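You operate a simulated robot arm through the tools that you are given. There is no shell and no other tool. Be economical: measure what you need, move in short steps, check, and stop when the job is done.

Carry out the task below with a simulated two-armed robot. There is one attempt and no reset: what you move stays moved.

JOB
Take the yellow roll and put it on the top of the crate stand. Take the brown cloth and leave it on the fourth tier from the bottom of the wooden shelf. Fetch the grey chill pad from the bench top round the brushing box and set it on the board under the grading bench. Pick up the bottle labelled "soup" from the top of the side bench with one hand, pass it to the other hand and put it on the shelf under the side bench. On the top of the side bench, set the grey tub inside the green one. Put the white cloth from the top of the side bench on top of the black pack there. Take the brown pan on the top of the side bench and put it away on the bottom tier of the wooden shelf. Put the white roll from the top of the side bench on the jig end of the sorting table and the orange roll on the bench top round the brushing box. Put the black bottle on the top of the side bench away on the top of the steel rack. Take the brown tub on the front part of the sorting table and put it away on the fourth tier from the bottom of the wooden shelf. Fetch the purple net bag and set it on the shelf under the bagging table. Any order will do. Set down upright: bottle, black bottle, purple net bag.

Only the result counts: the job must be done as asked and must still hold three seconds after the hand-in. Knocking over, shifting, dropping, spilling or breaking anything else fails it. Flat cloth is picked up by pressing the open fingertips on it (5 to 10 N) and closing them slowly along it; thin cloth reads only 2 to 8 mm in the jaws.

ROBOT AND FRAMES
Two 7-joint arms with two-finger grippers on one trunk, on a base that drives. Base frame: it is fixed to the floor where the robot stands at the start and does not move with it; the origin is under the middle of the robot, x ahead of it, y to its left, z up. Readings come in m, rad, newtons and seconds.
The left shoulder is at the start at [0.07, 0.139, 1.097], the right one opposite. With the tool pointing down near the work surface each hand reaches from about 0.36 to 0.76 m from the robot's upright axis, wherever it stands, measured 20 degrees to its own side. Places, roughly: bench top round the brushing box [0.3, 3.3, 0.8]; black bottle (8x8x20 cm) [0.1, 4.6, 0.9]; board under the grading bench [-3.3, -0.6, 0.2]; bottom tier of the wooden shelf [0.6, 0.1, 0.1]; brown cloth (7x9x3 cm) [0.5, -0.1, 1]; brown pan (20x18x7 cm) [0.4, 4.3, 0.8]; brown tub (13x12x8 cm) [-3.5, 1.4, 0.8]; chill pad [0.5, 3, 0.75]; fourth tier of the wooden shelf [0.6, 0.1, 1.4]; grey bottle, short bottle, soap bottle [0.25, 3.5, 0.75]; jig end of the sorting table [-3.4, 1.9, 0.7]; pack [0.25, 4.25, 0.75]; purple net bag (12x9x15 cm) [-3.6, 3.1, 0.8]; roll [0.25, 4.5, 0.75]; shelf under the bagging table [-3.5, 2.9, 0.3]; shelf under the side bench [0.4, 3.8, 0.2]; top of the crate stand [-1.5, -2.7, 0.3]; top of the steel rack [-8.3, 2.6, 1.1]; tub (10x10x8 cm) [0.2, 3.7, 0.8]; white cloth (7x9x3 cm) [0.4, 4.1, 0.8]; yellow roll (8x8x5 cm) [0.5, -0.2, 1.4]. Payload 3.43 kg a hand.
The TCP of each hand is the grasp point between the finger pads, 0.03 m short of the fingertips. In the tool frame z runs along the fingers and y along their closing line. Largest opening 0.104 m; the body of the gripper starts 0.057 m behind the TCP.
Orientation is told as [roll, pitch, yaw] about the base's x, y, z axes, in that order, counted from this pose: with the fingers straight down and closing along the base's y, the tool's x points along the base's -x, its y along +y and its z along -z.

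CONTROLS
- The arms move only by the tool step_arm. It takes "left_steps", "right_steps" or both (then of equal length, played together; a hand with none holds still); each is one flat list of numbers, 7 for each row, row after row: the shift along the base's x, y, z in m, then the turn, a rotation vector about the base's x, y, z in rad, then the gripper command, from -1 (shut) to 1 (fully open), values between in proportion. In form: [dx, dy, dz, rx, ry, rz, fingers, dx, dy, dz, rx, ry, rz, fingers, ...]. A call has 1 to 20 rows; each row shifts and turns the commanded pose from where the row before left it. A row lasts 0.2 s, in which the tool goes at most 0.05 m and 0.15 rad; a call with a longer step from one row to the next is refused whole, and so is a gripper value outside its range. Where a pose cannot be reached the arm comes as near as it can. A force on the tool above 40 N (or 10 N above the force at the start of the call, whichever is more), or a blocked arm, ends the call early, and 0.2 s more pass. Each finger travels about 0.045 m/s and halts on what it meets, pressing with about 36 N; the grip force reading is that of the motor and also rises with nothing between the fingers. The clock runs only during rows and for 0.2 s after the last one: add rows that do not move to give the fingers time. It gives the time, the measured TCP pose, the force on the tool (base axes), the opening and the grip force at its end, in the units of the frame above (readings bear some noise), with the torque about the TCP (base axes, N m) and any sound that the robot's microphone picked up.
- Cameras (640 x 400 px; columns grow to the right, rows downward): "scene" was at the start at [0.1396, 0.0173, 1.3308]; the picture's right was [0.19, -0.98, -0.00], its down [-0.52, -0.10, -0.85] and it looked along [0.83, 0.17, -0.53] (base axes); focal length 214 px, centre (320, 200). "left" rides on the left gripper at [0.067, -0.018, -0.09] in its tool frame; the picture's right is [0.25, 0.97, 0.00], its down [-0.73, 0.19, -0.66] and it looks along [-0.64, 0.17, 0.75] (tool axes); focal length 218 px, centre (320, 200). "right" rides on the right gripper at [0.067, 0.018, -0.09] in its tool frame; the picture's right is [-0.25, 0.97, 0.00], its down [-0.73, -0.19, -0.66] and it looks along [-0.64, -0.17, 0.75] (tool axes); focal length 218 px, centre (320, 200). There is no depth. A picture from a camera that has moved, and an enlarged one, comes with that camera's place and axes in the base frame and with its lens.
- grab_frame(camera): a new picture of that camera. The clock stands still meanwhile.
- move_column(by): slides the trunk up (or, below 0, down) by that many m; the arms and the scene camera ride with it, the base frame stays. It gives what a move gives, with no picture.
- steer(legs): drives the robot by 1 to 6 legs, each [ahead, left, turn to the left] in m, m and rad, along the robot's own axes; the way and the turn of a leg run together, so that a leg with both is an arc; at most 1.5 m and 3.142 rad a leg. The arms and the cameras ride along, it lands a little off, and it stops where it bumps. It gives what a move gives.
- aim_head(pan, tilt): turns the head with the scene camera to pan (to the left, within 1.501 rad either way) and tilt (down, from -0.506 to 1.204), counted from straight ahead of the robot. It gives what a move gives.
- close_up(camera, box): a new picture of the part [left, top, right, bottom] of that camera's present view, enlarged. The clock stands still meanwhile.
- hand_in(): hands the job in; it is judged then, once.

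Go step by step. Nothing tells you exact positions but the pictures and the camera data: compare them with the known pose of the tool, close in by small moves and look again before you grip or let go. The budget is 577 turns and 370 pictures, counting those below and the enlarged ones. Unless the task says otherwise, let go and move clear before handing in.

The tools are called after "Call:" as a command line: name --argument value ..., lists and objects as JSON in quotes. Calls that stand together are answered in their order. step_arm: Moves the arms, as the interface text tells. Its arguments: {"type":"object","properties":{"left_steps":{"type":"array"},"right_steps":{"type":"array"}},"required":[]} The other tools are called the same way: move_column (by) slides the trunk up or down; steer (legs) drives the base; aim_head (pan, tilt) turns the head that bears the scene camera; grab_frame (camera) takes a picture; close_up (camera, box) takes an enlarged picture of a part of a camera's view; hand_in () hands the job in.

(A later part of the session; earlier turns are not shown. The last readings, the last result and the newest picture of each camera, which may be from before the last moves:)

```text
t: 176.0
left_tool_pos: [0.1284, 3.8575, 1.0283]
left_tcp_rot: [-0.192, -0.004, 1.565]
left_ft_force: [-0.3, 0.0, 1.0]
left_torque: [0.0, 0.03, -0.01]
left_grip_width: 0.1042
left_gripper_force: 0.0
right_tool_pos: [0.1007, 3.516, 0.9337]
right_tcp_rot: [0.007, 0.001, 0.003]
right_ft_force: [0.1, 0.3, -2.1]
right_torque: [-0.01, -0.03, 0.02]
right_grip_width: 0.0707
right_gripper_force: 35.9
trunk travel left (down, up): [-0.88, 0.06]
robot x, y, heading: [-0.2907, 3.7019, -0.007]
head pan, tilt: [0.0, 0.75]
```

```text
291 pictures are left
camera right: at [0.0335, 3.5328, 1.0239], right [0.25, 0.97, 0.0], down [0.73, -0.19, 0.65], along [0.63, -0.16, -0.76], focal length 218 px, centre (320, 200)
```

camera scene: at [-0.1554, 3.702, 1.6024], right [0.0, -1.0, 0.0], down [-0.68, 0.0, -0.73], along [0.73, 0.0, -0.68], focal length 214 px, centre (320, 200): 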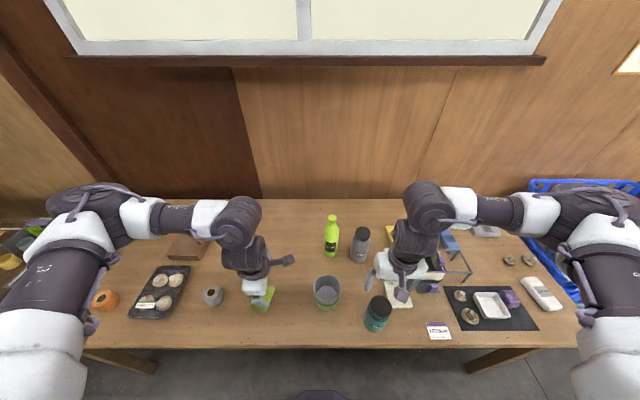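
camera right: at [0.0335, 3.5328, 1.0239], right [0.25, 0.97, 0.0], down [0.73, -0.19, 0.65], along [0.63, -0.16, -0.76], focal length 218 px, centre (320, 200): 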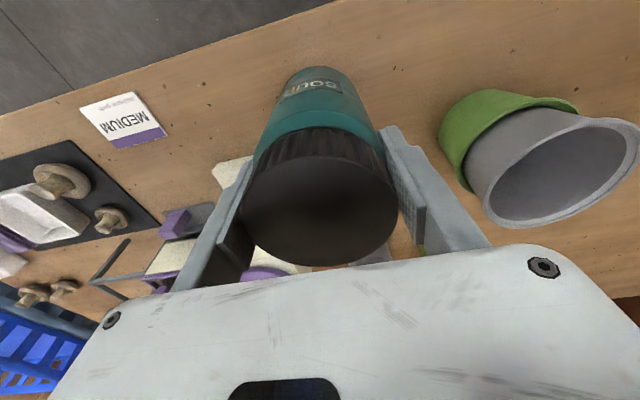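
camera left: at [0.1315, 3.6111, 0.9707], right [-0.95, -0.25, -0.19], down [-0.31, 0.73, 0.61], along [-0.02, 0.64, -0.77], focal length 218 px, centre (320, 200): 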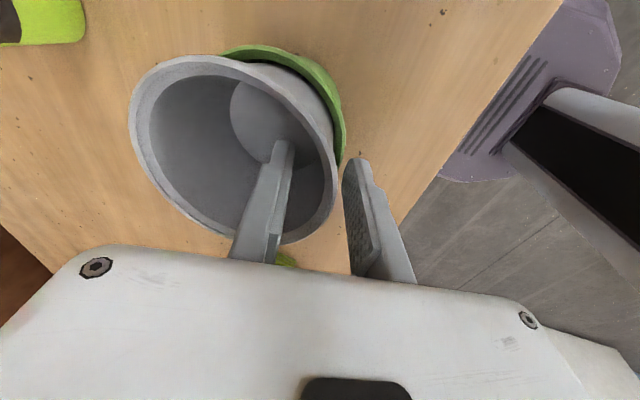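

The bottle is held by the cap. I raise it and back away from the bench for the hand-over.

Call:
step_arm --right_steps '[0, 0, 0.04, 0, 0, 0, -0.4, 0, 0, 0.04, 0, 0, 0, -0.4, 0, 0, 0.04, 0, 0, 0, -0.4, 0, 0, 0.04, 0, 0, 0, -0.4, 0, 0, 0.04, 0, 0, 0, -0.4]'

Call:
steer --legs '[[-0.5, 0, 0]]'

Call:
step_arm --left_steps '[0, 0.01, 0.01, 0, 0.085, 0, 1, 0, 0.01, 0.01, 0, 0.085, 0, 1, 0, 0.01, 0.01, 0, 0, -0.142, 1, 0, 0.01, 0.01, 0, 0, -0.142, 1, 0, 0.01, 0, 0, 0, -0.142, 1, 0, 0.01, 0, 0, 0, -0.142, 1, 0, 0, 0, 0, 0, -0.142, 1, 0, 0, 0, 0, 0, -0.142, 1, 0, 0, 0, 0, 0, -0.142, 1, 0, 0, 0, 0, 0, -0.142, 1, 0, 0, 0, 0, 0, -0.142, 1, 0, 0, 0, 0, 0, -0.142, 1, 0, 0, 0, 0, 0, -0.142, 1]' --right_steps '[0.01, 0.005, 0, 0, 0, 0, -0.4, 0.01, 0.005, 0, 0, 0, 0, -0.4, 0.01, 0.005, 0, 0, 0, 0, -0.4, 0.01, 0.005, 0, 0, 0, 0, -0.4, 0.01, 0.005, 0, 0, 0, 0, -0.4, 0.01, 0.005, 0, 0, 0, 0, -0.4, 0.01, 0.005, 0, 0, 0, 0, -0.4, 0.01, 0.005, 0, 0, 0, 0, -0.4, 0.01, 0.005, 0, 0, 0, 0, -0.4, 0.01, 0.005, 0, 0, 0, 0, -0.4, 0.01, 0.005, 0, 0, 0, 0, -0.4, 0.01, 0.005, 0, 0, 0, 0, -0.4, 0.01, 0.005, 0, 0, 0, 0, -0.4]'

Call:
grab_frame --camera "scene"

```text
t: 177.2
left_tool_pos: [0.1291, 3.8561, 1.0294]
left_tcp_rot: [-0.193, -0.005, 1.565]
left_ft_force: [-0.2, -0.6, 0.0]
left_torque: [-0.03, -0.03, 0.03]
left_grip_width: 0.1042
left_gripper_force: 0.1
right_tool_pos: [0.1258, 3.4997, 1.1272]
right_tcp_rot: [0.007, 0.007, 0.006]
right_ft_force: [-0.8, 0.7, -2.3]
right_torque: [-0.02, -0.02, 0.03]
right_grip_width: 0.0709
right_gripper_force: 35.9
right hand out of reach, approached as far as the arm can: row 3, 4, 5
trunk travel left (down, up): [-0.88, 0.06]
robot x, y, heading: [-0.2898, 3.7025, 0.002]
head pan, tilt: [0.0, 0.75]
```

```text
t: 180.1
left_tool_pos: [-0.3627, 3.8549, 1.0279]
left_tcp_rot: [-0.189, -0.006, 1.555]
left_ft_force: [-1.0, 0.1, 0.7]
left_torque: [-0.04, 0.0, -0.01]
left_grip_width: 0.1043
left_gripper_force: 0.0
right_tool_pos: [-0.369, 3.4965, 1.1259]
right_tcp_rot: [0.007, 0.006, -0.004]
right_ft_force: [-0.4, -1.1, -1.8]
right_torque: [-0.01, 0.01, 0.0]
right_grip_width: 0.0706
right_gripper_force: 35.4
trunk travel left (down, up): [-0.88, 0.06]
robot x, y, heading: [-0.788, 3.7062, -0.009]
head pan, tilt: [0.0, 0.75]
```

```text
t: 182.9
left_tool_pos: [-0.4037, 3.8623, 1.0774]
left_tcp_rot: [-0.017, -0.004, -0.002]
left_ft_force: [-1.4, 0.6, -1.1]
left_torque: [-0.06, 0.0, 0.02]
left_grip_width: 0.1041
left_gripper_force: 0.0
left hand out of reach, approached as far as the arm can: row 11, 12, 13
right_tool_pos: [-0.2414, 3.5668, 1.1258]
right_tcp_rot: [0.006, 0.002, -0.002]
right_ft_force: [0.2, 1.5, -2.8]
right_torque: [-0.06, -0.02, -0.03]
right_grip_width: 0.0706
right_gripper_force: 36.5
trunk travel left (down, up): [-0.88, 0.06]
robot x, y, heading: [-0.787, 3.7067, -0.013]
head pan, tilt: [0.0, 0.75]
```

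```text
290 pictures are left
camera scene: at [-0.6512, 3.7088, 1.6023], right [-0.01, -1.0, 0.0], down [-0.68, 0.01, -0.73], along [0.73, -0.01, -0.68], focal length 214 px, centre (320, 200)
```

scene: 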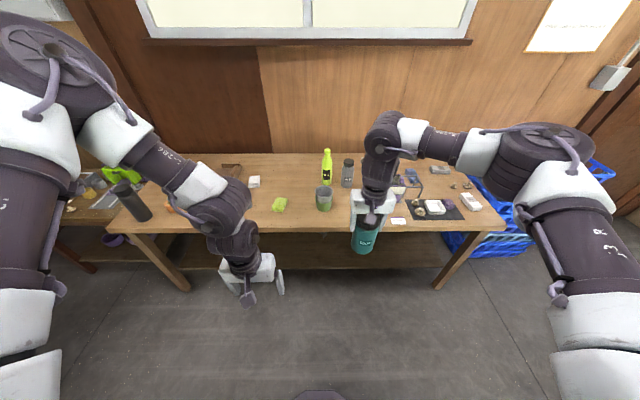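

I tilt the left hand forward toward horizontal at the side and lower.

Call:
step_arm --left_steps '[0.018, 0, -0.02, 0, -0.13, 0, 1, 0.018, 0, -0.02, 0, -0.13, 0, 1, 0.018, 0, -0.02, 0, -0.13, 0, 1, 0.018, 0, -0.02, 0, -0.13, 0, 1, 0.018, 0, -0.02, 0, -0.13, 0, 1, 0.018, 0, -0.02, 0, -0.13, 0, 1, 0.018, 0, -0.02, 0, -0.13, 0, 1, 0.018, 0, -0.02, 0, -0.13, 0, 1, 0.018, 0, -0.02, 0, -0.13, 0, 1]'

Call:
grab_frame --camera "scene"

```text
t: 184.9
left_tool_pos: [-0.2455, 3.8188, 0.9624]
left_tcp_rot: [0.006, -1.174, -0.026]
left_ft_force: [0.2, -0.4, 0.0]
left_torque: [0.0, 0.0, 0.02]
left_grip_width: 0.104
left_gripper_force: 0.1
left hand out of reach, approached as far as the arm can: row 5, 6, 7, 8, 9
right_tool_pos: [-0.2416, 3.56, 1.1264]
right_tcp_rot: [0.007, 0.005, -0.003]
right_ft_force: [0.6, -0.7, -2.2]
right_torque: [0.0, 0.0, -0.01]
right_grip_width: 0.0708
right_gripper_force: 36.2
trunk travel left (down, up): [-0.88, 0.06]
robot x, y, heading: [-0.787, 3.7064, -0.013]
head pan, tilt: [0.0, 0.75]
```

```text
289 pictures are left
camera scene: at [-0.6499, 3.7014, 1.6023], right [-0.01, -1.0, 0.0], down [-0.68, 0.01, -0.73], along [0.73, -0.01, -0.68], focal length 214 px, centre (320, 200)
```

scene: 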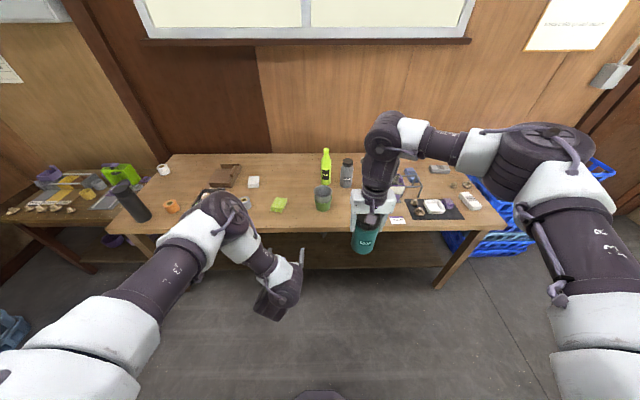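

I bring the bottle over to the middle, a little higher, and the left hand beneath it.

Call:
step_arm --right_steps '[0, 0.015, 0.01, 0, 0, 0, -0.4, 0, 0.015, 0.01, 0, 0, 0, -0.4, 0, 0.015, 0.01, 0, 0, 0, -0.4, 0, 0.015, 0.01, 0, 0, 0, -0.4, 0, 0.015, 0.01, 0, 0, 0, -0.4, 0, 0.015, 0.0, 0, 0, 0, -0.4, 0, 0.015, 0.0, 0, 0, 0, -0.4]' --left_steps '[0, 0, -0.005, 0, 0, 0, 1, 0, 0, -0.005, 0, 0, 0, 1, 0, 0, -0.005, 0, 0, 0, 1, 0, 0, -0.005, 0, 0, 0, 1, 0, 0, 0, 0, 0, 0, 1, 0, 0, 0, 0, 0, 0, 1, 0, 0, 0, 0, 0, 0, 1]'

Call:
grab_frame --camera "left"

```text
t: 186.5
left_tool_pos: [-0.2475, 3.8133, 0.9551]
left_tcp_rot: [-0.001, -1.174, -0.02]
left_ft_force: [-0.8, -0.5, 1.2]
left_torque: [-0.01, -0.01, 0.02]
left_grip_width: 0.1042
left_gripper_force: 0.0
left hand out of reach, approached as far as the arm can: row 1, 2, 3, 4
right_tool_pos: [-0.2419, 3.6677, 1.1769]
right_tcp_rot: [0.005, 0.004, -0.004]
right_ft_force: [0.3, 0.4, -2.2]
right_torque: [0.0, 0.0, -0.02]
right_grip_width: 0.0703
right_gripper_force: 36.5
trunk travel left (down, up): [-0.88, 0.06]
robot x, y, heading: [-0.7871, 3.7056, -0.015]
head pan, tilt: [0.0, 0.75]
```

```text
288 pictures are left
camera left: at [-0.357, 3.8001, 0.9277], right [-0.08, 0.97, -0.23], down [-0.32, 0.2, 0.93], along [0.94, 0.15, 0.29], focal length 218 px, centre (320, 200)
```

left: 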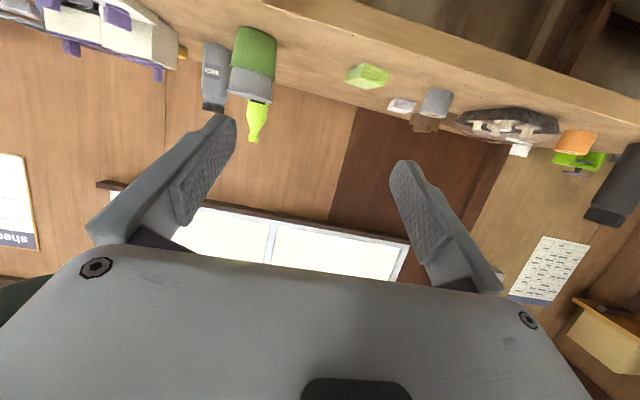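

Call:
step_arm --left_steps '[0, -0.02, 0, 0, 0, 0, 1, 0, -0.02, 0, 0, 0, 0, 1, 0, -0.02, 0, 0, 0, 0, 1, 0, -0.02, 0, 0, 0, 0, 1, 0, -0.02, 0, 0, 0, 0, 1, 0, -0.02, 0, 0, 0, 0, 1, 0, -0.02, 0, 0, 0, 0, 1, 0, 0, 0, 0, 0, 0, 1]'

Call:
grab_frame --camera "left"

Call:
grab_frame --camera "scene"

```text
t: 188.3
left_tool_pos: [-0.2469, 3.6734, 0.9553]
left_tcp_rot: [0.0, -1.171, -0.023]
left_ft_force: [-0.2, 0.3, 0.7]
left_torque: [0.01, 0.0, -0.03]
left_grip_width: 0.1041
left_gripper_force: 0.0
right_tool_pos: [-0.2404, 3.668, 1.1762]
right_tcp_rot: [0.007, 0.003, -0.004]
right_ft_force: [0.0, 0.1, -1.9]
right_torque: [0.03, 0.01, 0.01]
right_grip_width: 0.0708
right_gripper_force: 36.2
trunk travel left (down, up): [-0.88, 0.06]
robot x, y, heading: [-0.7857, 3.7056, -0.013]
head pan, tilt: [0.0, 0.75]
```

```text
287 pictures are left
camera left: at [-0.3567, 3.6598, 0.9287], right [-0.08, 0.97, -0.23], down [-0.32, 0.2, 0.93], along [0.95, 0.14, 0.29], focal length 218 px, centre (320, 200)
```

left: 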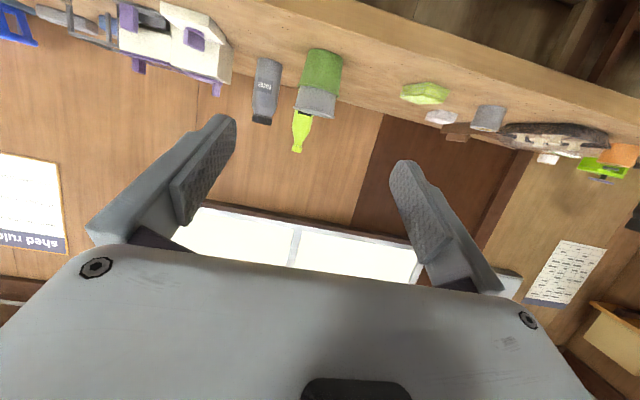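

```text
286 pictures are left
camera scene: at [-0.6507, 3.7045, 1.6023], right [-0.01, -1.0, 0.0], down [-0.68, 0.01, -0.73], along [0.73, -0.01, -0.68], focal length 214 px, centre (320, 200)
```

scene: 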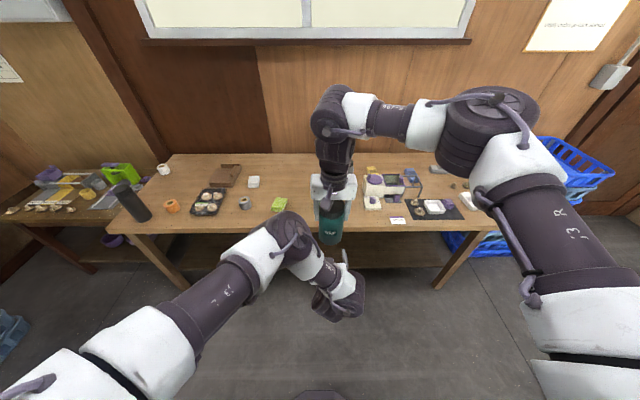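

The bottle is straight above the left fingers. I bring the two together vertically in steps.

Call:
step_arm --left_steps '[0.005, -0.005, 0.015, 0, 0, 0, 1, 0, 0, 0.02, 0, 0, 0, 1, 0, 0, 0.02, 0, 0, 0, 1, 0, 0, 0.02, 0, 0, 0, 1]' --right_steps '[0, 0, 0, 0, 0, 0, -0.4, 0, 0, -0.01, 0, 0, 0, -0.4, 0, 0, -0.01, 0, 0, 0, -0.4, 0, 0, -0.01, 0, 0, 0, -0.4]'

Call:
grab_frame --camera "left"

Call:
grab_frame --camera "right"

```text
t: 189.3
left_tool_pos: [-0.2346, 3.6682, 1.0272]
left_tcp_rot: [-0.003, -1.169, -0.025]
left_ft_force: [-4.4, -0.1, -3.0]
left_torque: [0.01, -0.4, 0.01]
left_grip_width: 0.1039
left_gripper_force: 0.0
left hand out of reach, approached as far as the arm can: row 3, 4
right_tool_pos: [-0.2407, 3.6672, 1.1469]
right_tcp_rot: [0.009, 0.002, -0.004]
right_ft_force: [4.2, 0.1, 1.1]
right_torque: [0.02, -0.1, -0.03]
right_grip_width: 0.0707
right_gripper_force: 35.4
trunk travel left (down, up): [-0.88, 0.06]
robot x, y, heading: [-0.7834, 3.709, -0.007]
head pan, tilt: [0.0, 0.75]
```

```text
285 pictures are left
camera left: at [-0.3432, 3.6536, 0.9996], right [-0.08, 0.97, -0.23], down [-0.31, 0.2, 0.93], along [0.95, 0.14, 0.29], focal length 218 px, centre (320, 200)
```

left: 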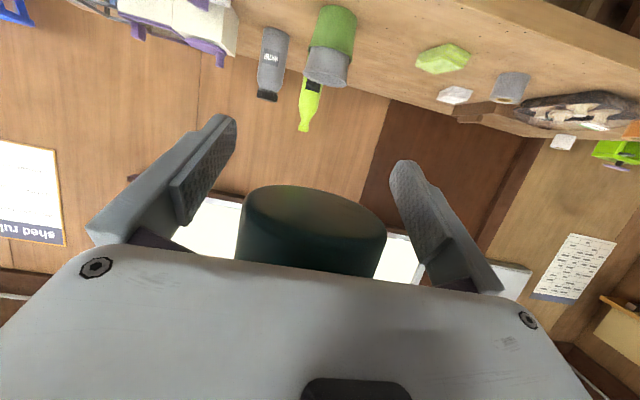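

```text
284 pictures are left
camera right: at [-0.3074, 3.6844, 1.2371], right [0.26, 0.97, 0.01], down [0.73, -0.2, 0.65], along [0.63, -0.16, -0.76], focal length 218 px, centre (320, 200)
```

right: 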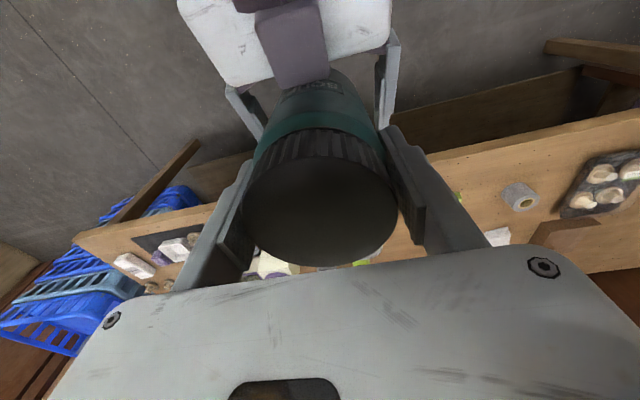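

The palm edge just touches the bottle. I draw the left hand back 12 mm and lower the bottle a little deeper between the fingers.

Call:
step_arm --left_steps '[-0.014, 0, 0, 0, 0, 0, 1, 0, 0, 0, 0, 0, 0, 1, 0, 0, 0, 0, 0, 0, 1]' --right_steps '[0, 0, 0, 0, 0, 0, -0.4, 0, 0, -0.012, 0, 0, 0, -0.4, 0, 0, -0.01, 0, 0, 0, -0.4]'

Call:
grab_frame --camera "left"

```text
t: 190.1
left_tool_pos: [-0.2343, 3.666, 1.0241]
left_tcp_rot: [0.0, -1.169, -0.021]
left_ft_force: [-5.8, 0.6, -4.1]
left_torque: [0.02, -0.58, -0.01]
left_grip_width: 0.1043
left_gripper_force: 0.1
left hand out of reach, approached as far as the arm can: row 1
right_tool_pos: [-0.2408, 3.6674, 1.1248]
right_tcp_rot: [0.007, 0.004, -0.002]
right_ft_force: [6.3, -0.2, 1.0]
right_torque: [0.03, -0.07, -0.01]
right_grip_width: 0.0706
right_gripper_force: 35.9
trunk travel left (down, up): [-0.88, 0.06]
robot x, y, heading: [-0.7825, 3.7097, -0.011]
head pan, tilt: [0.0, 0.75]
```

```text
283 pictures are left
camera left: at [-0.3434, 3.6537, 0.9966], right [-0.08, 0.97, -0.23], down [-0.32, 0.2, 0.93], along [0.95, 0.14, 0.29], focal length 218 px, centre (320, 200)
```

left: 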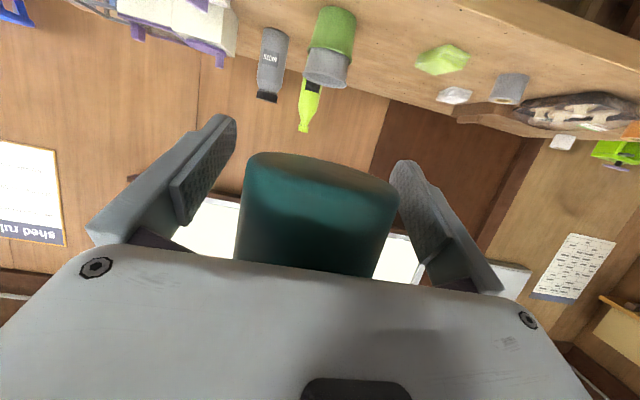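

Call:
step_arm --right_steps '[0.007, 0, 0, 0, 0, 0, -0.4, 0.006, -0.002, 0, 0, 0, 0, -0.4, 0, 0, -0.008, 0, 0, 0, -0.4, 0, 0, 0, 0, 0, 0, -0.4]'

Call:
grab_frame --camera "left"

```text
t: 191.1
left_tool_pos: [-0.2356, 3.6679, 1.0234]
left_tcp_rot: [-0.002, -1.172, -0.023]
left_ft_force: [0.1, 0.2, 0.4]
left_torque: [-0.02, 0.0, 0.01]
left_grip_width: 0.1041
left_gripper_force: 0.0
right_tool_pos: [-0.2272, 3.6653, 1.1166]
right_tcp_rot: [0.007, 0.003, -0.004]
right_ft_force: [-0.1, 0.8, -2.2]
right_torque: [-0.02, 0.04, 0.02]
right_grip_width: 0.0707
right_gripper_force: 35.7
trunk travel left (down, up): [-0.88, 0.06]
robot x, y, heading: [-0.7872, 3.7049, -0.011]
head pan, tilt: [0.0, 0.75]
```

```text
282 pictures are left
camera left: at [-0.3434, 3.6539, 0.9968], right [-0.08, 0.97, -0.23], down [-0.32, 0.2, 0.93], along [0.95, 0.14, 0.29], focal length 218 px, centre (320, 200)
```

left: 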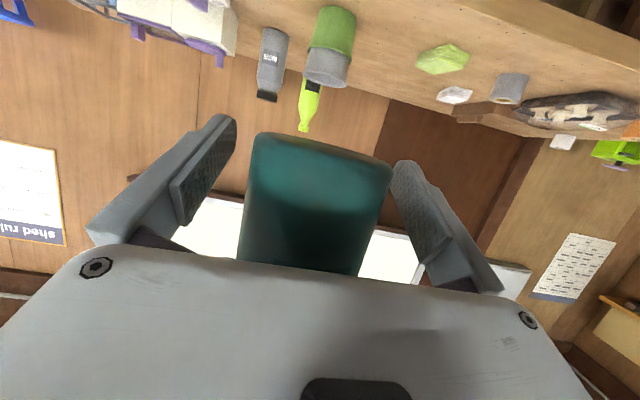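

Free of contact and well placed. I close the left fingers on the body.

Call:
step_arm --left_steps '[0, 0, 0, 0, 0, 0, 0.6, 0, 0, 0, 0, 0, 0, 0.3, 0, 0, 0, 0, 0, 0, 0.1, 0, 0, 0, 0, 0, 0, -0.1, 0, 0, 0, 0, 0, 0, -0.3, 0, 0, 0, 0, 0, 0, -0.3]'

```text
t: 192.5
left_tool_pos: [-0.2348, 3.6664, 1.0246]
left_tcp_rot: [-0.003, -1.172, -0.023]
left_ft_force: [4.1, -5.4, -1.0]
left_torque: [0.35, 0.16, -0.16]
left_grip_width: 0.071
left_gripper_force: 35.8
right_tool_pos: [-0.2271, 3.6668, 1.116]
right_tcp_rot: [0.009, 0.005, -0.003]
right_ft_force: [-4.9, 5.6, 1.6]
right_torque: [0.15, 0.3, 0.13]
right_grip_width: 0.0706
right_gripper_force: 35.9
trunk travel left (down, up): [-0.88, 0.06]
robot x, y, heading: [-0.786, 3.705, -0.017]
head pan, tilt: [0.0, 0.75]
```

Both hands hold it now. The right hand opens and moves straight up.

Call:
step_arm --right_steps '[0, 0, 0, 0, 0, 0, 0, 0, 0, 0, 0, 0, 0, 0.5, 0, 0, 0, 0, 0, 0, 1, 0, 0, 0, 0, 0, 0, 1, 0, 0, 0.02, 0, 0, 0, 1, 0, 0, 0.03, 0, 0, 0, 1, 0, 0, 0.03, 0, 0, 0, 1, 0.0, -0.02, 0.02, 0, 0, 0, 1, 0.0, -0.04, 0.0, 0, 0, 0, 1, 0.0, -0.04, 0.0, 0, 0, 0, 1, 0.0, -0.04, 0.0, 0, 0, 0, 1]'

Call:
grab_frame --camera "left"

Call:
grab_frame --camera "scene"

```text
t: 194.9
left_tool_pos: [-0.2346, 3.6666, 1.0246]
left_tcp_rot: [0.002, -1.172, -0.026]
left_ft_force: [0.2, -1.2, -0.4]
left_torque: [0.03, 0.01, 0.01]
left_grip_width: 0.0709
left_gripper_force: 35.7
right_tool_pos: [-0.2289, 3.5236, 1.216]
right_tcp_rot: [0.008, 0.003, -0.004]
right_ft_force: [-0.5, 0.1, -0.9]
right_torque: [0.01, 0.02, -0.01]
right_grip_width: 0.1043
right_gripper_force: 0.0
trunk travel left (down, up): [-0.88, 0.06]
robot x, y, heading: [-0.7875, 3.703, -0.005]
head pan, tilt: [0.0, 0.75]
```

```text
281 pictures are left
camera left: at [-0.3438, 3.6525, 0.9969], right [-0.08, 0.97, -0.23], down [-0.32, 0.2, 0.93], along [0.95, 0.14, 0.29], focal length 218 px, centre (320, 200)
```

left: 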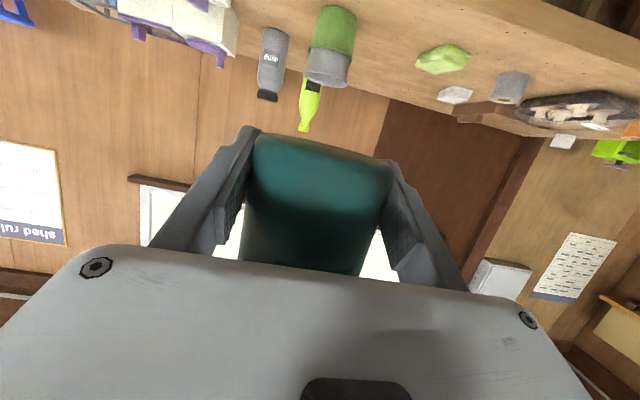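

```text
280 pictures are left
camera scene: at [-0.6516, 3.7016, 1.6024], right [-0.01, -1.0, 0.0], down [-0.68, 0.01, -0.73], along [0.73, -0.01, -0.68], focal length 214 px, centre (320, 200)
```

scene: 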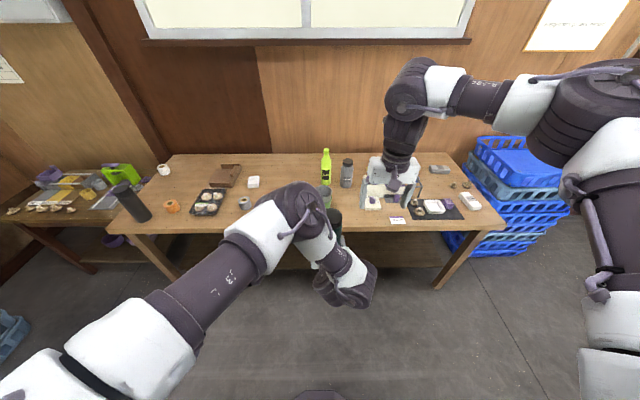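

The left hand holds the bottle alone. I draw the right hand back and lower the trunk for the shelf under the bench.

Call:
step_arm --right_steps '[-0.03, -0.01, 0, 0, 0, -0.05, 1, -0.03, -0.01, 0, 0, 0, -0.05, 1, -0.03, -0.01, 0, 0, 0, -0.05, 1, -0.03, -0.01, 0, 0, 0, -0.05, 1, -0.03, -0.01, 0, 0, 0, -0.05, 1]'

Call:
move_column --by -0.4

Call:
move_column --by -0.3

Call:
aim_head --pan 0.0 --tilt 0.5

Call:
grab_frame --camera "scene"

Call:
grab_frame --camera "left"

```text
t: 196.1
left_tool_pos: [-0.2343, 3.666, 1.0247]
left_tcp_rot: [-0.002, -1.17, -0.022]
left_ft_force: [0.0, -0.2, -0.7]
left_torque: [-0.01, 0.02, 0.0]
left_grip_width: 0.0709
left_gripper_force: 35.9
right_tool_pos: [-0.3196, 3.4948, 1.2151]
right_tcp_rot: [0.005, 0.002, -0.154]
right_ft_force: [-0.2, 1.0, 0.3]
right_torque: [-0.01, -0.03, 0.01]
right_grip_width: 0.104
right_gripper_force: 0.1
right hand out of reach, approached as far as the arm can: row 4, 5
trunk travel left (down, up): [-0.88, 0.06]
robot x, y, heading: [-0.7876, 3.7029, -0.012]
head pan, tilt: [0.0, 0.75]
```

```text
t: 200.0
left_tool_pos: [-0.2335, 3.6664, 0.6258]
left_tcp_rot: [-0.003, -1.17, -0.022]
left_ft_force: [0.9, 0.4, 0.1]
left_torque: [-0.02, 0.01, 0.02]
left_grip_width: 0.0711
left_gripper_force: 36.2
right_tool_pos: [-0.3187, 3.4947, 0.8148]
right_tcp_rot: [0.007, 0.005, -0.153]
right_ft_force: [0.1, -0.6, -0.2]
right_torque: [0.03, 0.02, -0.02]
right_grip_width: 0.1041
right_gripper_force: 0.0
trunk travel left (down, up): [-0.48, 0.46]
robot x, y, heading: [-0.7862, 3.7044, -0.013]
head pan, tilt: [0.0, 0.75]
```

```text
t: 203.0
left_tool_pos: [-0.235, 3.6684, 0.3243]
left_tcp_rot: [-0.003, -1.173, -0.023]
left_ft_force: [0.1, 0.5, -1.2]
left_torque: [-0.01, 0.04, -0.01]
left_grip_width: 0.0708
left_gripper_force: 35.9
right_tool_pos: [-0.319, 3.4947, 0.5148]
right_tcp_rot: [0.007, 0.002, -0.152]
right_ft_force: [0.7, 0.5, 0.2]
right_torque: [-0.04, 0.01, -0.06]
right_grip_width: 0.104
right_gripper_force: 0.0
trunk travel left (down, up): [-0.18, 0.76]
robot x, y, heading: [-0.7878, 3.7043, -0.012]
head pan, tilt: [0.0, 0.75]
```

```text
t: 203.7
left_tool_pos: [-0.2347, 3.6681, 0.325]
left_tcp_rot: [-0.002, -1.172, -0.022]
left_ft_force: [0.4, -0.1, 0.2]
left_torque: [0.03, 0.04, -0.01]
left_grip_width: 0.0709
left_gripper_force: 36.5
right_tool_pos: [-0.3181, 3.4943, 0.5141]
right_tcp_rot: [0.007, 0.003, -0.154]
right_ft_force: [-0.1, -0.1, 0.4]
right_torque: [0.0, 0.03, -0.01]
right_grip_width: 0.1041
right_gripper_force: 0.1
trunk travel left (down, up): [-0.18, 0.76]
robot x, y, heading: [-0.7848, 3.7048, -0.011]
head pan, tilt: [0.0, 0.499]
```

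```text
279 pictures are left
camera scene: at [-0.6431, 3.7038, 0.9242], right [-0.01, -1.0, 0.0], down [-0.48, 0.01, -0.88], along [0.88, -0.01, -0.48], focal length 214 px, centre (320, 200)
```

scene: 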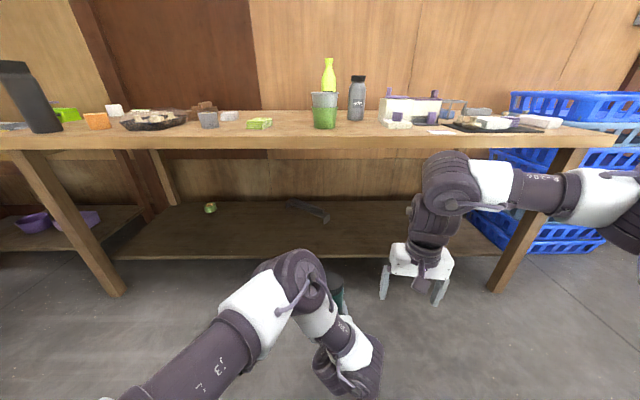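

```text
278 pictures are left
camera left: at [-0.3438, 3.6538, 0.2968], right [-0.08, 0.97, -0.23], down [-0.32, 0.2, 0.93], along [0.95, 0.14, 0.29], focal length 218 px, centre (320, 200)
```

left: 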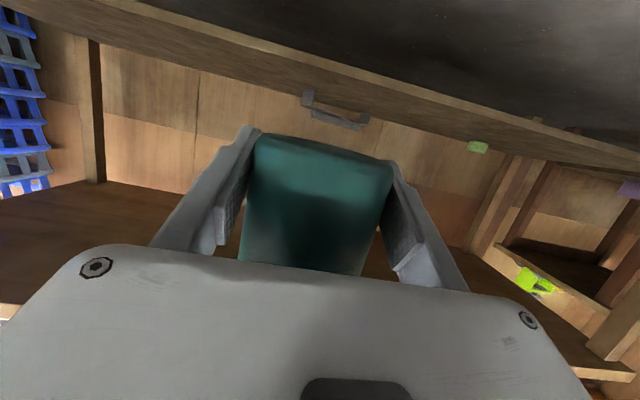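

The under-shelf is clear in the middle, its surface near z 0.2. I extend the left hand first to test its reach, then drive forward.

Call:
step_arm --left_steps '[0.02, 0.005, 0, 0, 0, 0, -0.3, 0.02, 0.005, 0, 0, 0, 0, -0.3, 0.02, 0.005, 0, 0, 0, 0, -0.3, 0.02, 0.005, 0, 0, 0, 0, -0.3, 0.02, 0.005, 0, 0, 0, 0, -0.3, 0.02, 0.005, 0, 0, 0, 0, -0.3, 0.02, 0.005, 0, 0, 0, 0, -0.3, 0.02, 0.005, 0, 0, 0, 0, -0.3]'

```text
t: 205.5
left_tool_pos: [-0.1126, 3.697, 0.3451]
left_tcp_rot: [-0.003, -1.171, -0.016]
left_ft_force: [0.8, 0.3, -0.3]
left_torque: [-0.06, -0.01, -0.02]
left_grip_width: 0.0711
left_gripper_force: 36.3
left hand out of reach, approached as far as the arm can: row 6, 7, 8
right_tool_pos: [-0.3194, 3.4951, 0.5158]
right_tcp_rot: [0.007, 0.002, -0.155]
right_ft_force: [0.6, -0.1, 0.7]
right_torque: [-0.01, 0.02, 0.05]
right_grip_width: 0.1041
right_gripper_force: 0.0
trunk travel left (down, up): [-0.18, 0.76]
robot x, y, heading: [-0.7867, 3.7058, -0.009]
head pan, tilt: [0.0, 0.499]
```

Reach is enough. I drive forward 0.30 m, bringing the bottle over the shelf.

Call:
steer --legs '[[0.3, 0, 0.01]]'

Call:
grab_frame --camera "left"

Call:
grab_frame --camera "scene"

```text
t: 207.6
left_tool_pos: [0.1938, 3.7029, 0.3445]
left_tcp_rot: [-0.003, -1.171, -0.006]
left_ft_force: [-0.7, -0.7, -0.8]
left_torque: [-0.01, 0.02, 0.02]
left_grip_width: 0.0707
left_gripper_force: 35.6
right_tool_pos: [-0.0092, 3.4989, 0.5154]
right_tcp_rot: [0.007, 0.003, -0.14]
right_ft_force: [0.4, -0.4, 0.3]
right_torque: [0.02, 0.04, 0.02]
right_grip_width: 0.1038
right_gripper_force: 0.0
trunk travel left (down, up): [-0.18, 0.76]
robot x, y, heading: [-0.4768, 3.7043, -0.0]
head pan, tilt: [0.0, 0.499]
```

```text
277 pictures are left
camera left: at [0.0855, 3.6874, 0.3178], right [-0.09, 0.97, -0.23], down [-0.32, 0.19, 0.93], along [0.94, 0.16, 0.29], focal length 218 px, centre (320, 200)
```

left: 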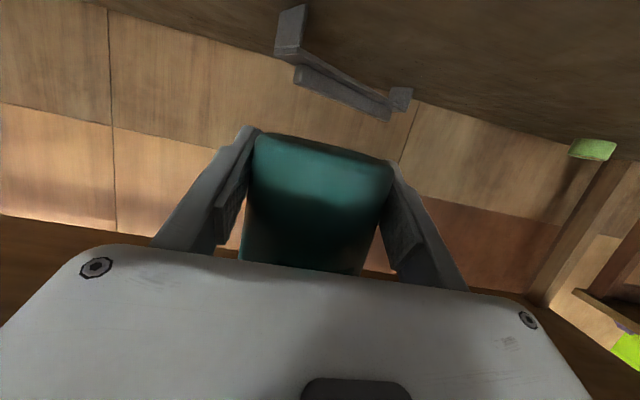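

```text
276 pictures are left
camera scene: at [-0.3359, 3.7035, 0.9242], right [0.0, -1.0, 0.0], down [-0.48, 0.0, -0.88], along [0.88, 0.0, -0.48], focal length 214 px, centre (320, 200)
```

scene: 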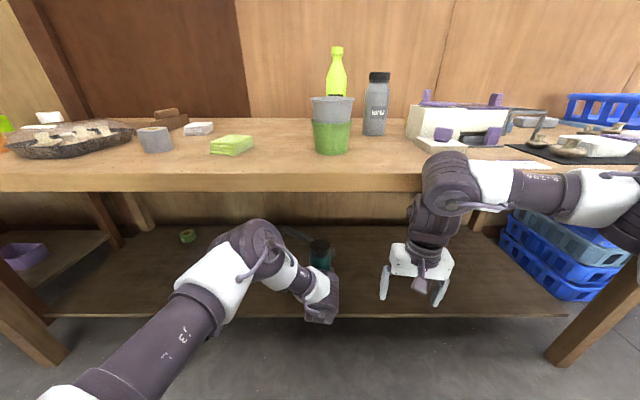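

The bottle hangs over the shelf. I lower with the trunk, then finish with small arm steps.

Call:
move_column --by -0.075

Call:
step_arm --left_steps '[0, 0, -0.005, 0, 0, 0, -0.3, 0, 0, -0.005, 0, 0, 0, -0.3]'

Call:
grab_frame --camera "left"

```text
t: 208.7
left_tool_pos: [0.1942, 3.7033, 0.2713]
left_tcp_rot: [-0.004, -1.17, -0.004]
left_ft_force: [0.2, 0.2, 0.2]
left_torque: [0.0, 0.04, 0.0]
left_grip_width: 0.071
left_gripper_force: 36.2
right_tool_pos: [-0.0091, 3.4986, 0.44]
right_tcp_rot: [0.007, 0.004, -0.141]
right_ft_force: [0.2, 0.5, -0.2]
right_torque: [-0.01, 0.02, -0.03]
right_grip_width: 0.1039
right_gripper_force: 0.1
trunk travel left (down, up): [-0.105, 0.835]
robot x, y, heading: [-0.481, 3.7031, 0.001]
head pan, tilt: [0.0, 0.499]
```

```text
t: 209.3
left_tool_pos: [0.1923, 3.7024, 0.2624]
left_tcp_rot: [-0.002, -1.172, -0.001]
left_ft_force: [-0.3, 0.2, -0.8]
left_torque: [0.01, 0.02, -0.01]
left_grip_width: 0.071
left_gripper_force: 35.8
left hand out of reach, approached as far as the arm can: row 2
right_tool_pos: [-0.01, 3.4991, 0.4399]
right_tcp_rot: [0.006, 0.004, -0.142]
right_ft_force: [-0.6, -0.4, 0.3]
right_torque: [0.0, -0.02, 0.0]
right_grip_width: 0.1041
right_gripper_force: 0.1
trunk travel left (down, up): [-0.105, 0.835]
robot x, y, heading: [-0.4814, 3.7059, 0.001]
head pan, tilt: [0.0, 0.499]
```

```text
275 pictures are left
camera left: at [0.0829, 3.6863, 0.2349], right [-0.1, 0.97, -0.23], down [-0.32, 0.19, 0.93], along [0.94, 0.16, 0.29], focal length 218 px, centre (320, 200)
```

left: 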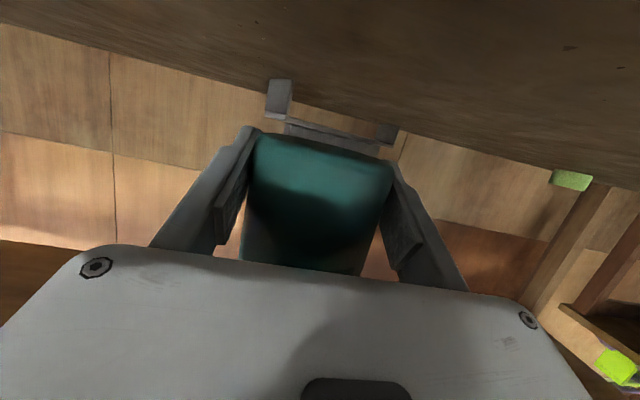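

Call:
move_column --by -0.012

```text
t: 209.9
left_tool_pos: [0.1919, 3.7023, 0.2501]
left_tcp_rot: [-0.004, -1.172, -0.001]
left_ft_force: [-0.3, 0.2, 1.1]
left_torque: [0.0, 0.0, -0.01]
left_grip_width: 0.0705
left_gripper_force: 35.9
right_tool_pos: [-0.008, 3.4989, 0.428]
right_tcp_rot: [0.008, 0.003, -0.142]
right_ft_force: [0.3, 0.1, 0.4]
right_torque: [0.02, -0.02, -0.03]
right_grip_width: 0.104
right_gripper_force: 0.0
trunk travel left (down, up): [-0.093, 0.847]
robot x, y, heading: [-0.48, 3.7028, -0.005]
head pan, tilt: [0.0, 0.499]
```

Call:
move_column --by -0.01

Call:
grab_frame --camera "left"

```text
t: 210.5
left_tool_pos: [0.1923, 3.7025, 0.2396]
left_tcp_rot: [-0.003, -1.17, 0.001]
left_ft_force: [-0.6, 0.2, 0.7]
left_torque: [-0.01, 0.02, 0.03]
left_grip_width: 0.0707
left_gripper_force: 35.8
right_tool_pos: [-0.0094, 3.4994, 0.4172]
right_tcp_rot: [0.007, 0.004, -0.142]
right_ft_force: [-0.2, -0.3, -0.3]
right_torque: [0.01, 0.0, 0.01]
right_grip_width: 0.1041
right_gripper_force: 0.1
trunk travel left (down, up): [-0.083, 0.857]
robot x, y, heading: [-0.4775, 3.7074, 0.001]
head pan, tilt: [0.0, 0.499]
```

```text
274 pictures are left
camera left: at [0.0828, 3.6862, 0.2129], right [-0.1, 0.97, -0.23], down [-0.32, 0.19, 0.93], along [0.94, 0.16, 0.29], focal length 218 px, centre (320, 200)
```

left: 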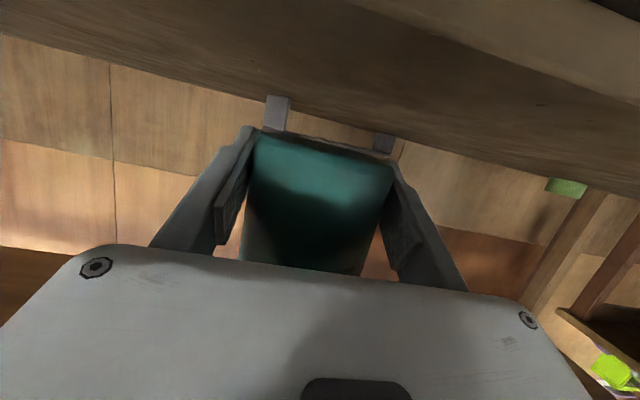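

Call:
move_column --by -0.01

```text
t: 211.1
left_tool_pos: [0.1918, 3.7021, 0.2305]
left_tcp_rot: [-0.004, -1.171, 0.0]
left_ft_force: [0.7, -0.5, 0.5]
left_torque: [0.01, -0.01, 0.01]
left_grip_width: 0.0708
left_gripper_force: 35.7
right_tool_pos: [-0.0095, 3.4982, 0.4081]
right_tcp_rot: [0.006, 0.002, -0.142]
right_ft_force: [-0.2, 0.6, -0.5]
right_torque: [0.0, -0.01, -0.02]
right_grip_width: 0.104
right_gripper_force: 0.0
trunk travel left (down, up): [-0.073, 0.867]
robot x, y, heading: [-0.4796, 3.7061, 0.003]
head pan, tilt: [0.0, 0.499]
```

Call:
move_column --by -0.006

```text
t: 211.6
left_tool_pos: [0.1913, 3.702, 0.224]
left_tcp_rot: [-0.003, -1.169, 0.001]
left_ft_force: [0.4, 0.0, -0.3]
left_torque: [0.01, 0.01, 0.01]
left_grip_width: 0.0704
left_gripper_force: 35.8
right_tool_pos: [-0.0108, 3.4998, 0.4027]
right_tcp_rot: [0.006, 0.004, -0.141]
right_ft_force: [-0.1, -0.3, -0.3]
right_torque: [0.02, -0.01, -0.02]
right_grip_width: 0.1041
right_gripper_force: 0.0
trunk travel left (down, up): [-0.067, 0.873]
robot x, y, heading: [-0.4816, 3.7044, -0.002]
head pan, tilt: [0.0, 0.499]
```

Call:
move_column --by -0.006

Call:
grab_frame --camera "left"

Call:
grab_frame --camera "right"

```text
t: 212.2
left_tool_pos: [0.1908, 3.7032, 0.2187]
left_tcp_rot: [-0.004, -1.168, 0.001]
left_ft_force: [0.0, -0.3, -0.3]
left_torque: [0.01, 0.01, -0.01]
left_grip_width: 0.0705
left_gripper_force: 36.5
right_tool_pos: [-0.0088, 3.4987, 0.396]
right_tcp_rot: [0.007, 0.005, -0.141]
right_ft_force: [-0.2, -0.2, 0.0]
right_torque: [0.0, 0.01, -0.03]
right_grip_width: 0.1038
right_gripper_force: 0.0
trunk travel left (down, up): [-0.061, 0.879]
robot x, y, heading: [-0.4812, 3.7057, 0.0]
head pan, tilt: [0.0, 0.499]
```

```text
273 pictures are left
camera left: at [0.0828, 3.6862, 0.1909], right [-0.1, 0.97, -0.23], down [-0.32, 0.19, 0.93], along [0.94, 0.16, 0.29], focal length 218 px, centre (320, 200)
```

left: 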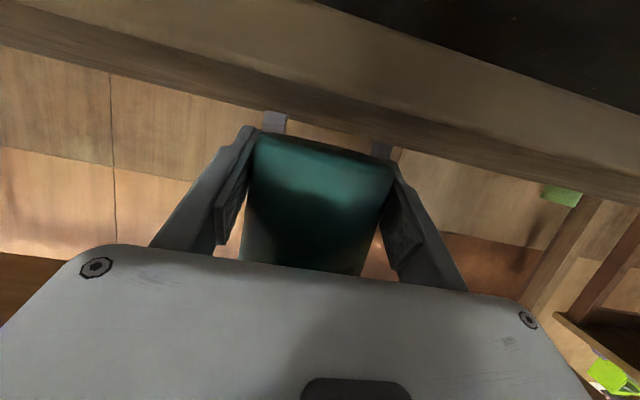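

```text
272 pictures are left
camera right: at [-0.0733, 3.5252, 0.4869], right [0.39, 0.92, 0.01], down [0.7, -0.3, 0.65], along [0.6, -0.25, -0.76], focal length 218 px, centre (320, 200)
```

right: 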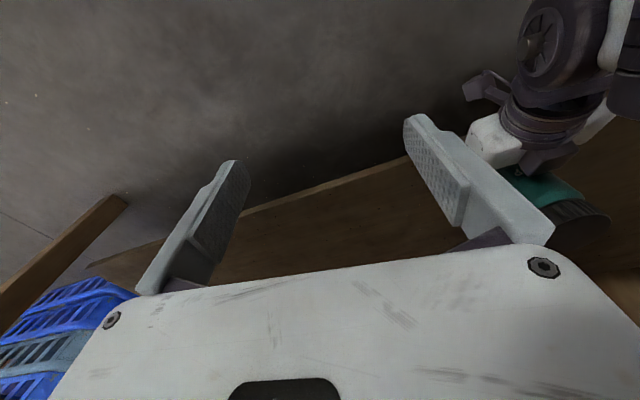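

The shelf surface must be just below. I keep lowering in small steps.

Call:
move_column --by -0.005

```text
t: 212.7
left_tool_pos: [0.1915, 3.7016, 0.2142]
left_tcp_rot: [-0.005, -1.17, -0.001]
left_ft_force: [-0.6, 0.0, 0.0]
left_torque: [0.0, 0.01, 0.0]
left_grip_width: 0.0706
left_gripper_force: 35.7
right_tool_pos: [-0.0092, 3.4996, 0.3911]
right_tcp_rot: [0.006, 0.003, -0.142]
right_ft_force: [0.0, -0.3, 0.3]
right_torque: [-0.01, 0.02, -0.02]
right_grip_width: 0.104
right_gripper_force: 0.0
trunk travel left (down, up): [-0.056, 0.884]
robot x, y, heading: [-0.4762, 3.702, -0.003]
head pan, tilt: [0.0, 0.499]
```

Call:
move_column --by -0.006

Call:
close_up --camera "left" --box '[180, 40, 460, 215]'

```text
t: 213.3
left_tool_pos: [0.1915, 3.7024, 0.2069]
left_tcp_rot: [-0.004, -1.172, 0.0]
left_ft_force: [0.5, -0.6, 0.3]
left_torque: [0.07, -0.01, 0.01]
left_grip_width: 0.0707
left_gripper_force: 35.9
right_tool_pos: [-0.0089, 3.4989, 0.3844]
right_tcp_rot: [0.006, 0.004, -0.141]
right_ft_force: [-0.5, 0.4, 0.2]
right_torque: [-0.03, 0.0, -0.01]
right_grip_width: 0.1041
right_gripper_force: 0.1
trunk travel left (down, up): [-0.05, 0.89]
robot x, y, heading: [-0.4762, 3.7019, -0.001]
head pan, tilt: [0.0, 0.499]
```

```text
2.29 times, centred on (320, 128) of left
camera zoom: at [0.0828, 3.6862, 0.1799], right [-0.1, 0.97, -0.23], down [-0.32, 0.19, 0.93], along [0.94, 0.16, 0.29], focal length 499 px, centre (320, 366)
```

zoom: 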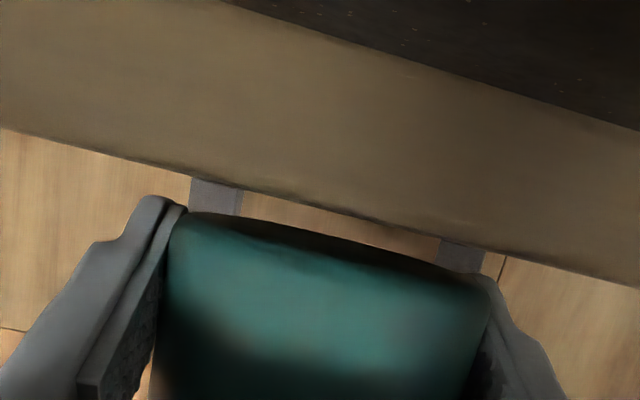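

Call:
move_column --by -0.004

Call:
close_up --camera "left" --box '[180, 40, 460, 215]'

```text
t: 213.8
left_tool_pos: [0.1917, 3.7022, 0.2034]
left_tcp_rot: [-0.003, -1.172, 0.002]
left_ft_force: [0.8, 0.3, 0.7]
left_torque: [0.03, -0.03, 0.03]
left_grip_width: 0.0709
left_gripper_force: 35.9
right_tool_pos: [-0.0098, 3.4989, 0.3798]
right_tcp_rot: [0.007, 0.003, -0.142]
right_ft_force: [-0.2, 0.2, 0.4]
right_torque: [0.01, 0.0, -0.05]
right_grip_width: 0.1041
right_gripper_force: 0.1
trunk travel left (down, up): [-0.046, 0.894]
robot x, y, heading: [-0.4814, 3.7066, -0.001]
head pan, tilt: [0.0, 0.499]
```

```text
2.29 times, centred on (320, 128) of left
camera zoom: at [0.0829, 3.6862, 0.1759], right [-0.1, 0.97, -0.23], down [-0.32, 0.19, 0.93], along [0.94, 0.16, 0.29], focal length 499 px, centre (320, 366)
```

zoom: 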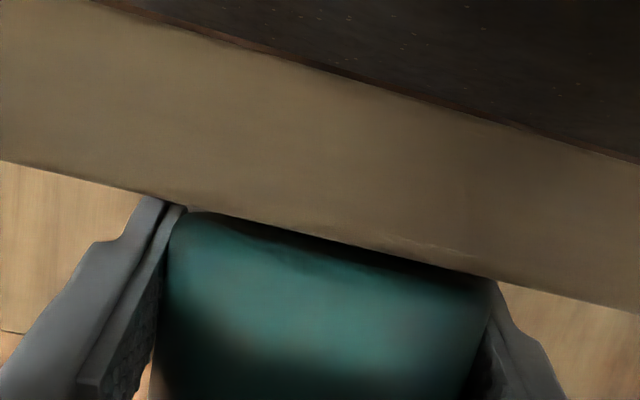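

Call:
move_column --by -0.004

```text
t: 214.3
left_tool_pos: [0.1913, 3.7026, 0.2037]
left_tcp_rot: [0.0, -1.178, -0.002]
left_ft_force: [-1.5, -0.2, 14.1]
left_torque: [0.43, -0.38, -0.24]
left_grip_width: 0.0706
left_gripper_force: 35.7
right_tool_pos: [-0.0112, 3.4996, 0.3778]
right_tcp_rot: [0.005, 0.003, -0.142]
right_ft_force: [-0.4, 0.2, 0.8]
right_torque: [0.0, 0.02, 0.01]
right_grip_width: 0.1039
right_gripper_force: 0.1
trunk travel left (down, up): [-0.042, 0.898]
robot x, y, heading: [-0.4793, 3.7065, -0.0]
head pan, tilt: [0.0, 0.499]
```

Contact with the shelf. I open slowly.

Call:
step_arm --left_steps '[0, 0, 0.001, 0, 0, 0, 0.3, 0, 0, 0, 0, 0, 0, 0.45, 0, 0, 0, 0, 0, 0, 0.6, 0, 0, 0, 0, 0, 0, 0.8, 0, 0, 0, 0, 0, 0, 0.9, 0, 0, 0, 0, 0, 0, 0.9]'

Call:
grab_frame --camera "left"

Call:
grab_frame --camera "right"

```text
t: 215.7
left_tool_pos: [0.1904, 3.7011, 0.2041]
left_tcp_rot: [-0.006, -1.177, 0.002]
left_ft_force: [-8.7, -19.6, 25.3]
left_torque: [0.68, -0.52, -0.23]
left_grip_width: 0.0841
left_gripper_force: 0.0
right_tool_pos: [-0.0113, 3.4983, 0.3798]
right_tcp_rot: [0.007, 0.0, -0.142]
right_ft_force: [0.3, 0.1, 0.1]
right_torque: [0.03, 0.02, 0.01]
right_grip_width: 0.1039
right_gripper_force: 0.0
trunk travel left (down, up): [-0.042, 0.898]
robot x, y, heading: [-0.4742, 3.7049, 0.001]
head pan, tilt: [0.0, 0.499]
```

```text
269 pictures are left
camera left: at [0.0821, 3.6848, 0.176], right [-0.09, 0.97, -0.24], down [-0.33, 0.19, 0.93], along [0.94, 0.16, 0.3], focal length 218 px, centre (320, 200)
```

left: 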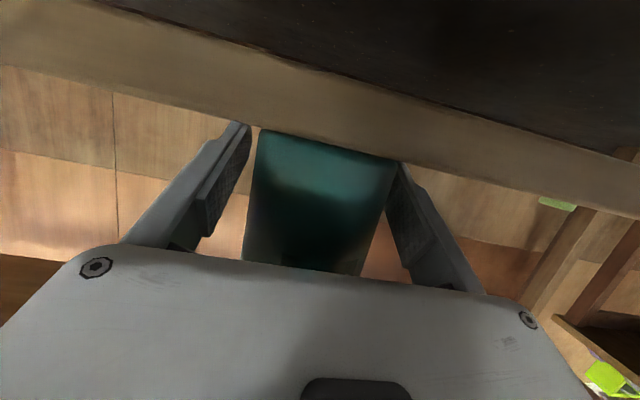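

```text
268 pictures are left
camera right: at [-0.075, 3.5246, 0.4695], right [0.39, 0.92, 0.01], down [0.69, -0.3, 0.66], along [0.61, -0.25, -0.76], focal length 218 px, centre (320, 200)
```

right: 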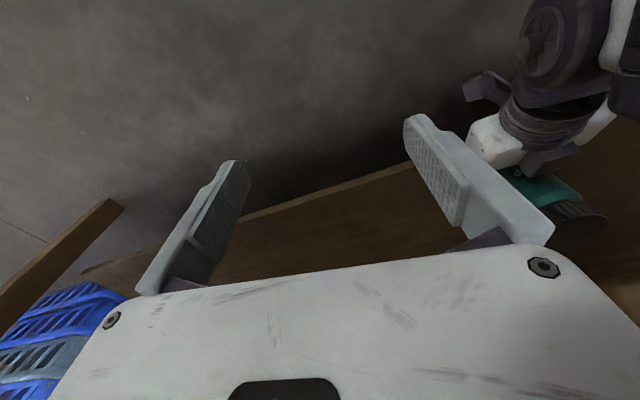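

The lower fingertip drags on the shelf, so I ease the hand up a few millimetres and open fully.

Call:
step_arm --left_steps '[0, 0, 0.002, 0, 0, 0, 0.7, 0, 0, 0.002, 0, 0, 0, 0.8, 0, 0, 0.001, 0, 0, 0, 1, 0, 0, 0, 0, 0, 0, 1, 0, 0, 0, 0, 0, 0, 1]'

Call:
grab_frame --camera "left"

```text
t: 216.9
left_tool_pos: [0.1899, 3.7004, 0.2057]
left_tcp_rot: [0.0, -1.171, -0.003]
left_ft_force: [-5.1, 1.5, 6.8]
left_torque: [0.44, -0.13, 0.39]
left_grip_width: 0.1037
left_gripper_force: 0.0
right_tool_pos: [-0.0088, 3.4987, 0.3768]
right_tcp_rot: [0.006, 0.003, -0.141]
right_ft_force: [-0.2, -0.6, 0.1]
right_torque: [0.0, 0.03, 0.0]
right_grip_width: 0.1043
right_gripper_force: 0.1
trunk travel left (down, up): [-0.042, 0.898]
robot x, y, heading: [-0.4775, 3.7064, 0.005]
head pan, tilt: [0.0, 0.499]
```

```text
267 pictures are left
camera left: at [0.0817, 3.685, 0.1782], right [-0.09, 0.97, -0.23], down [-0.32, 0.19, 0.93], along [0.94, 0.16, 0.29], focal length 218 px, centre (320, 200)
```

left: 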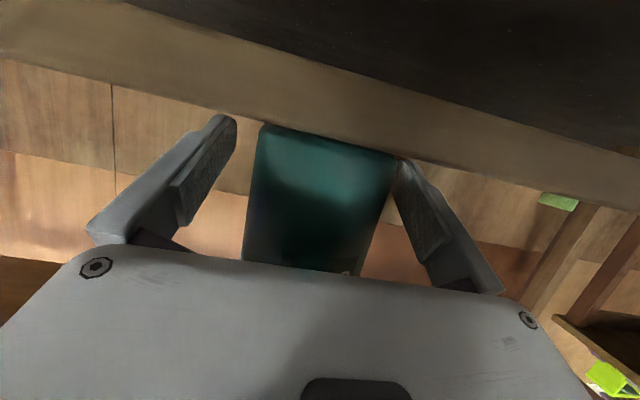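

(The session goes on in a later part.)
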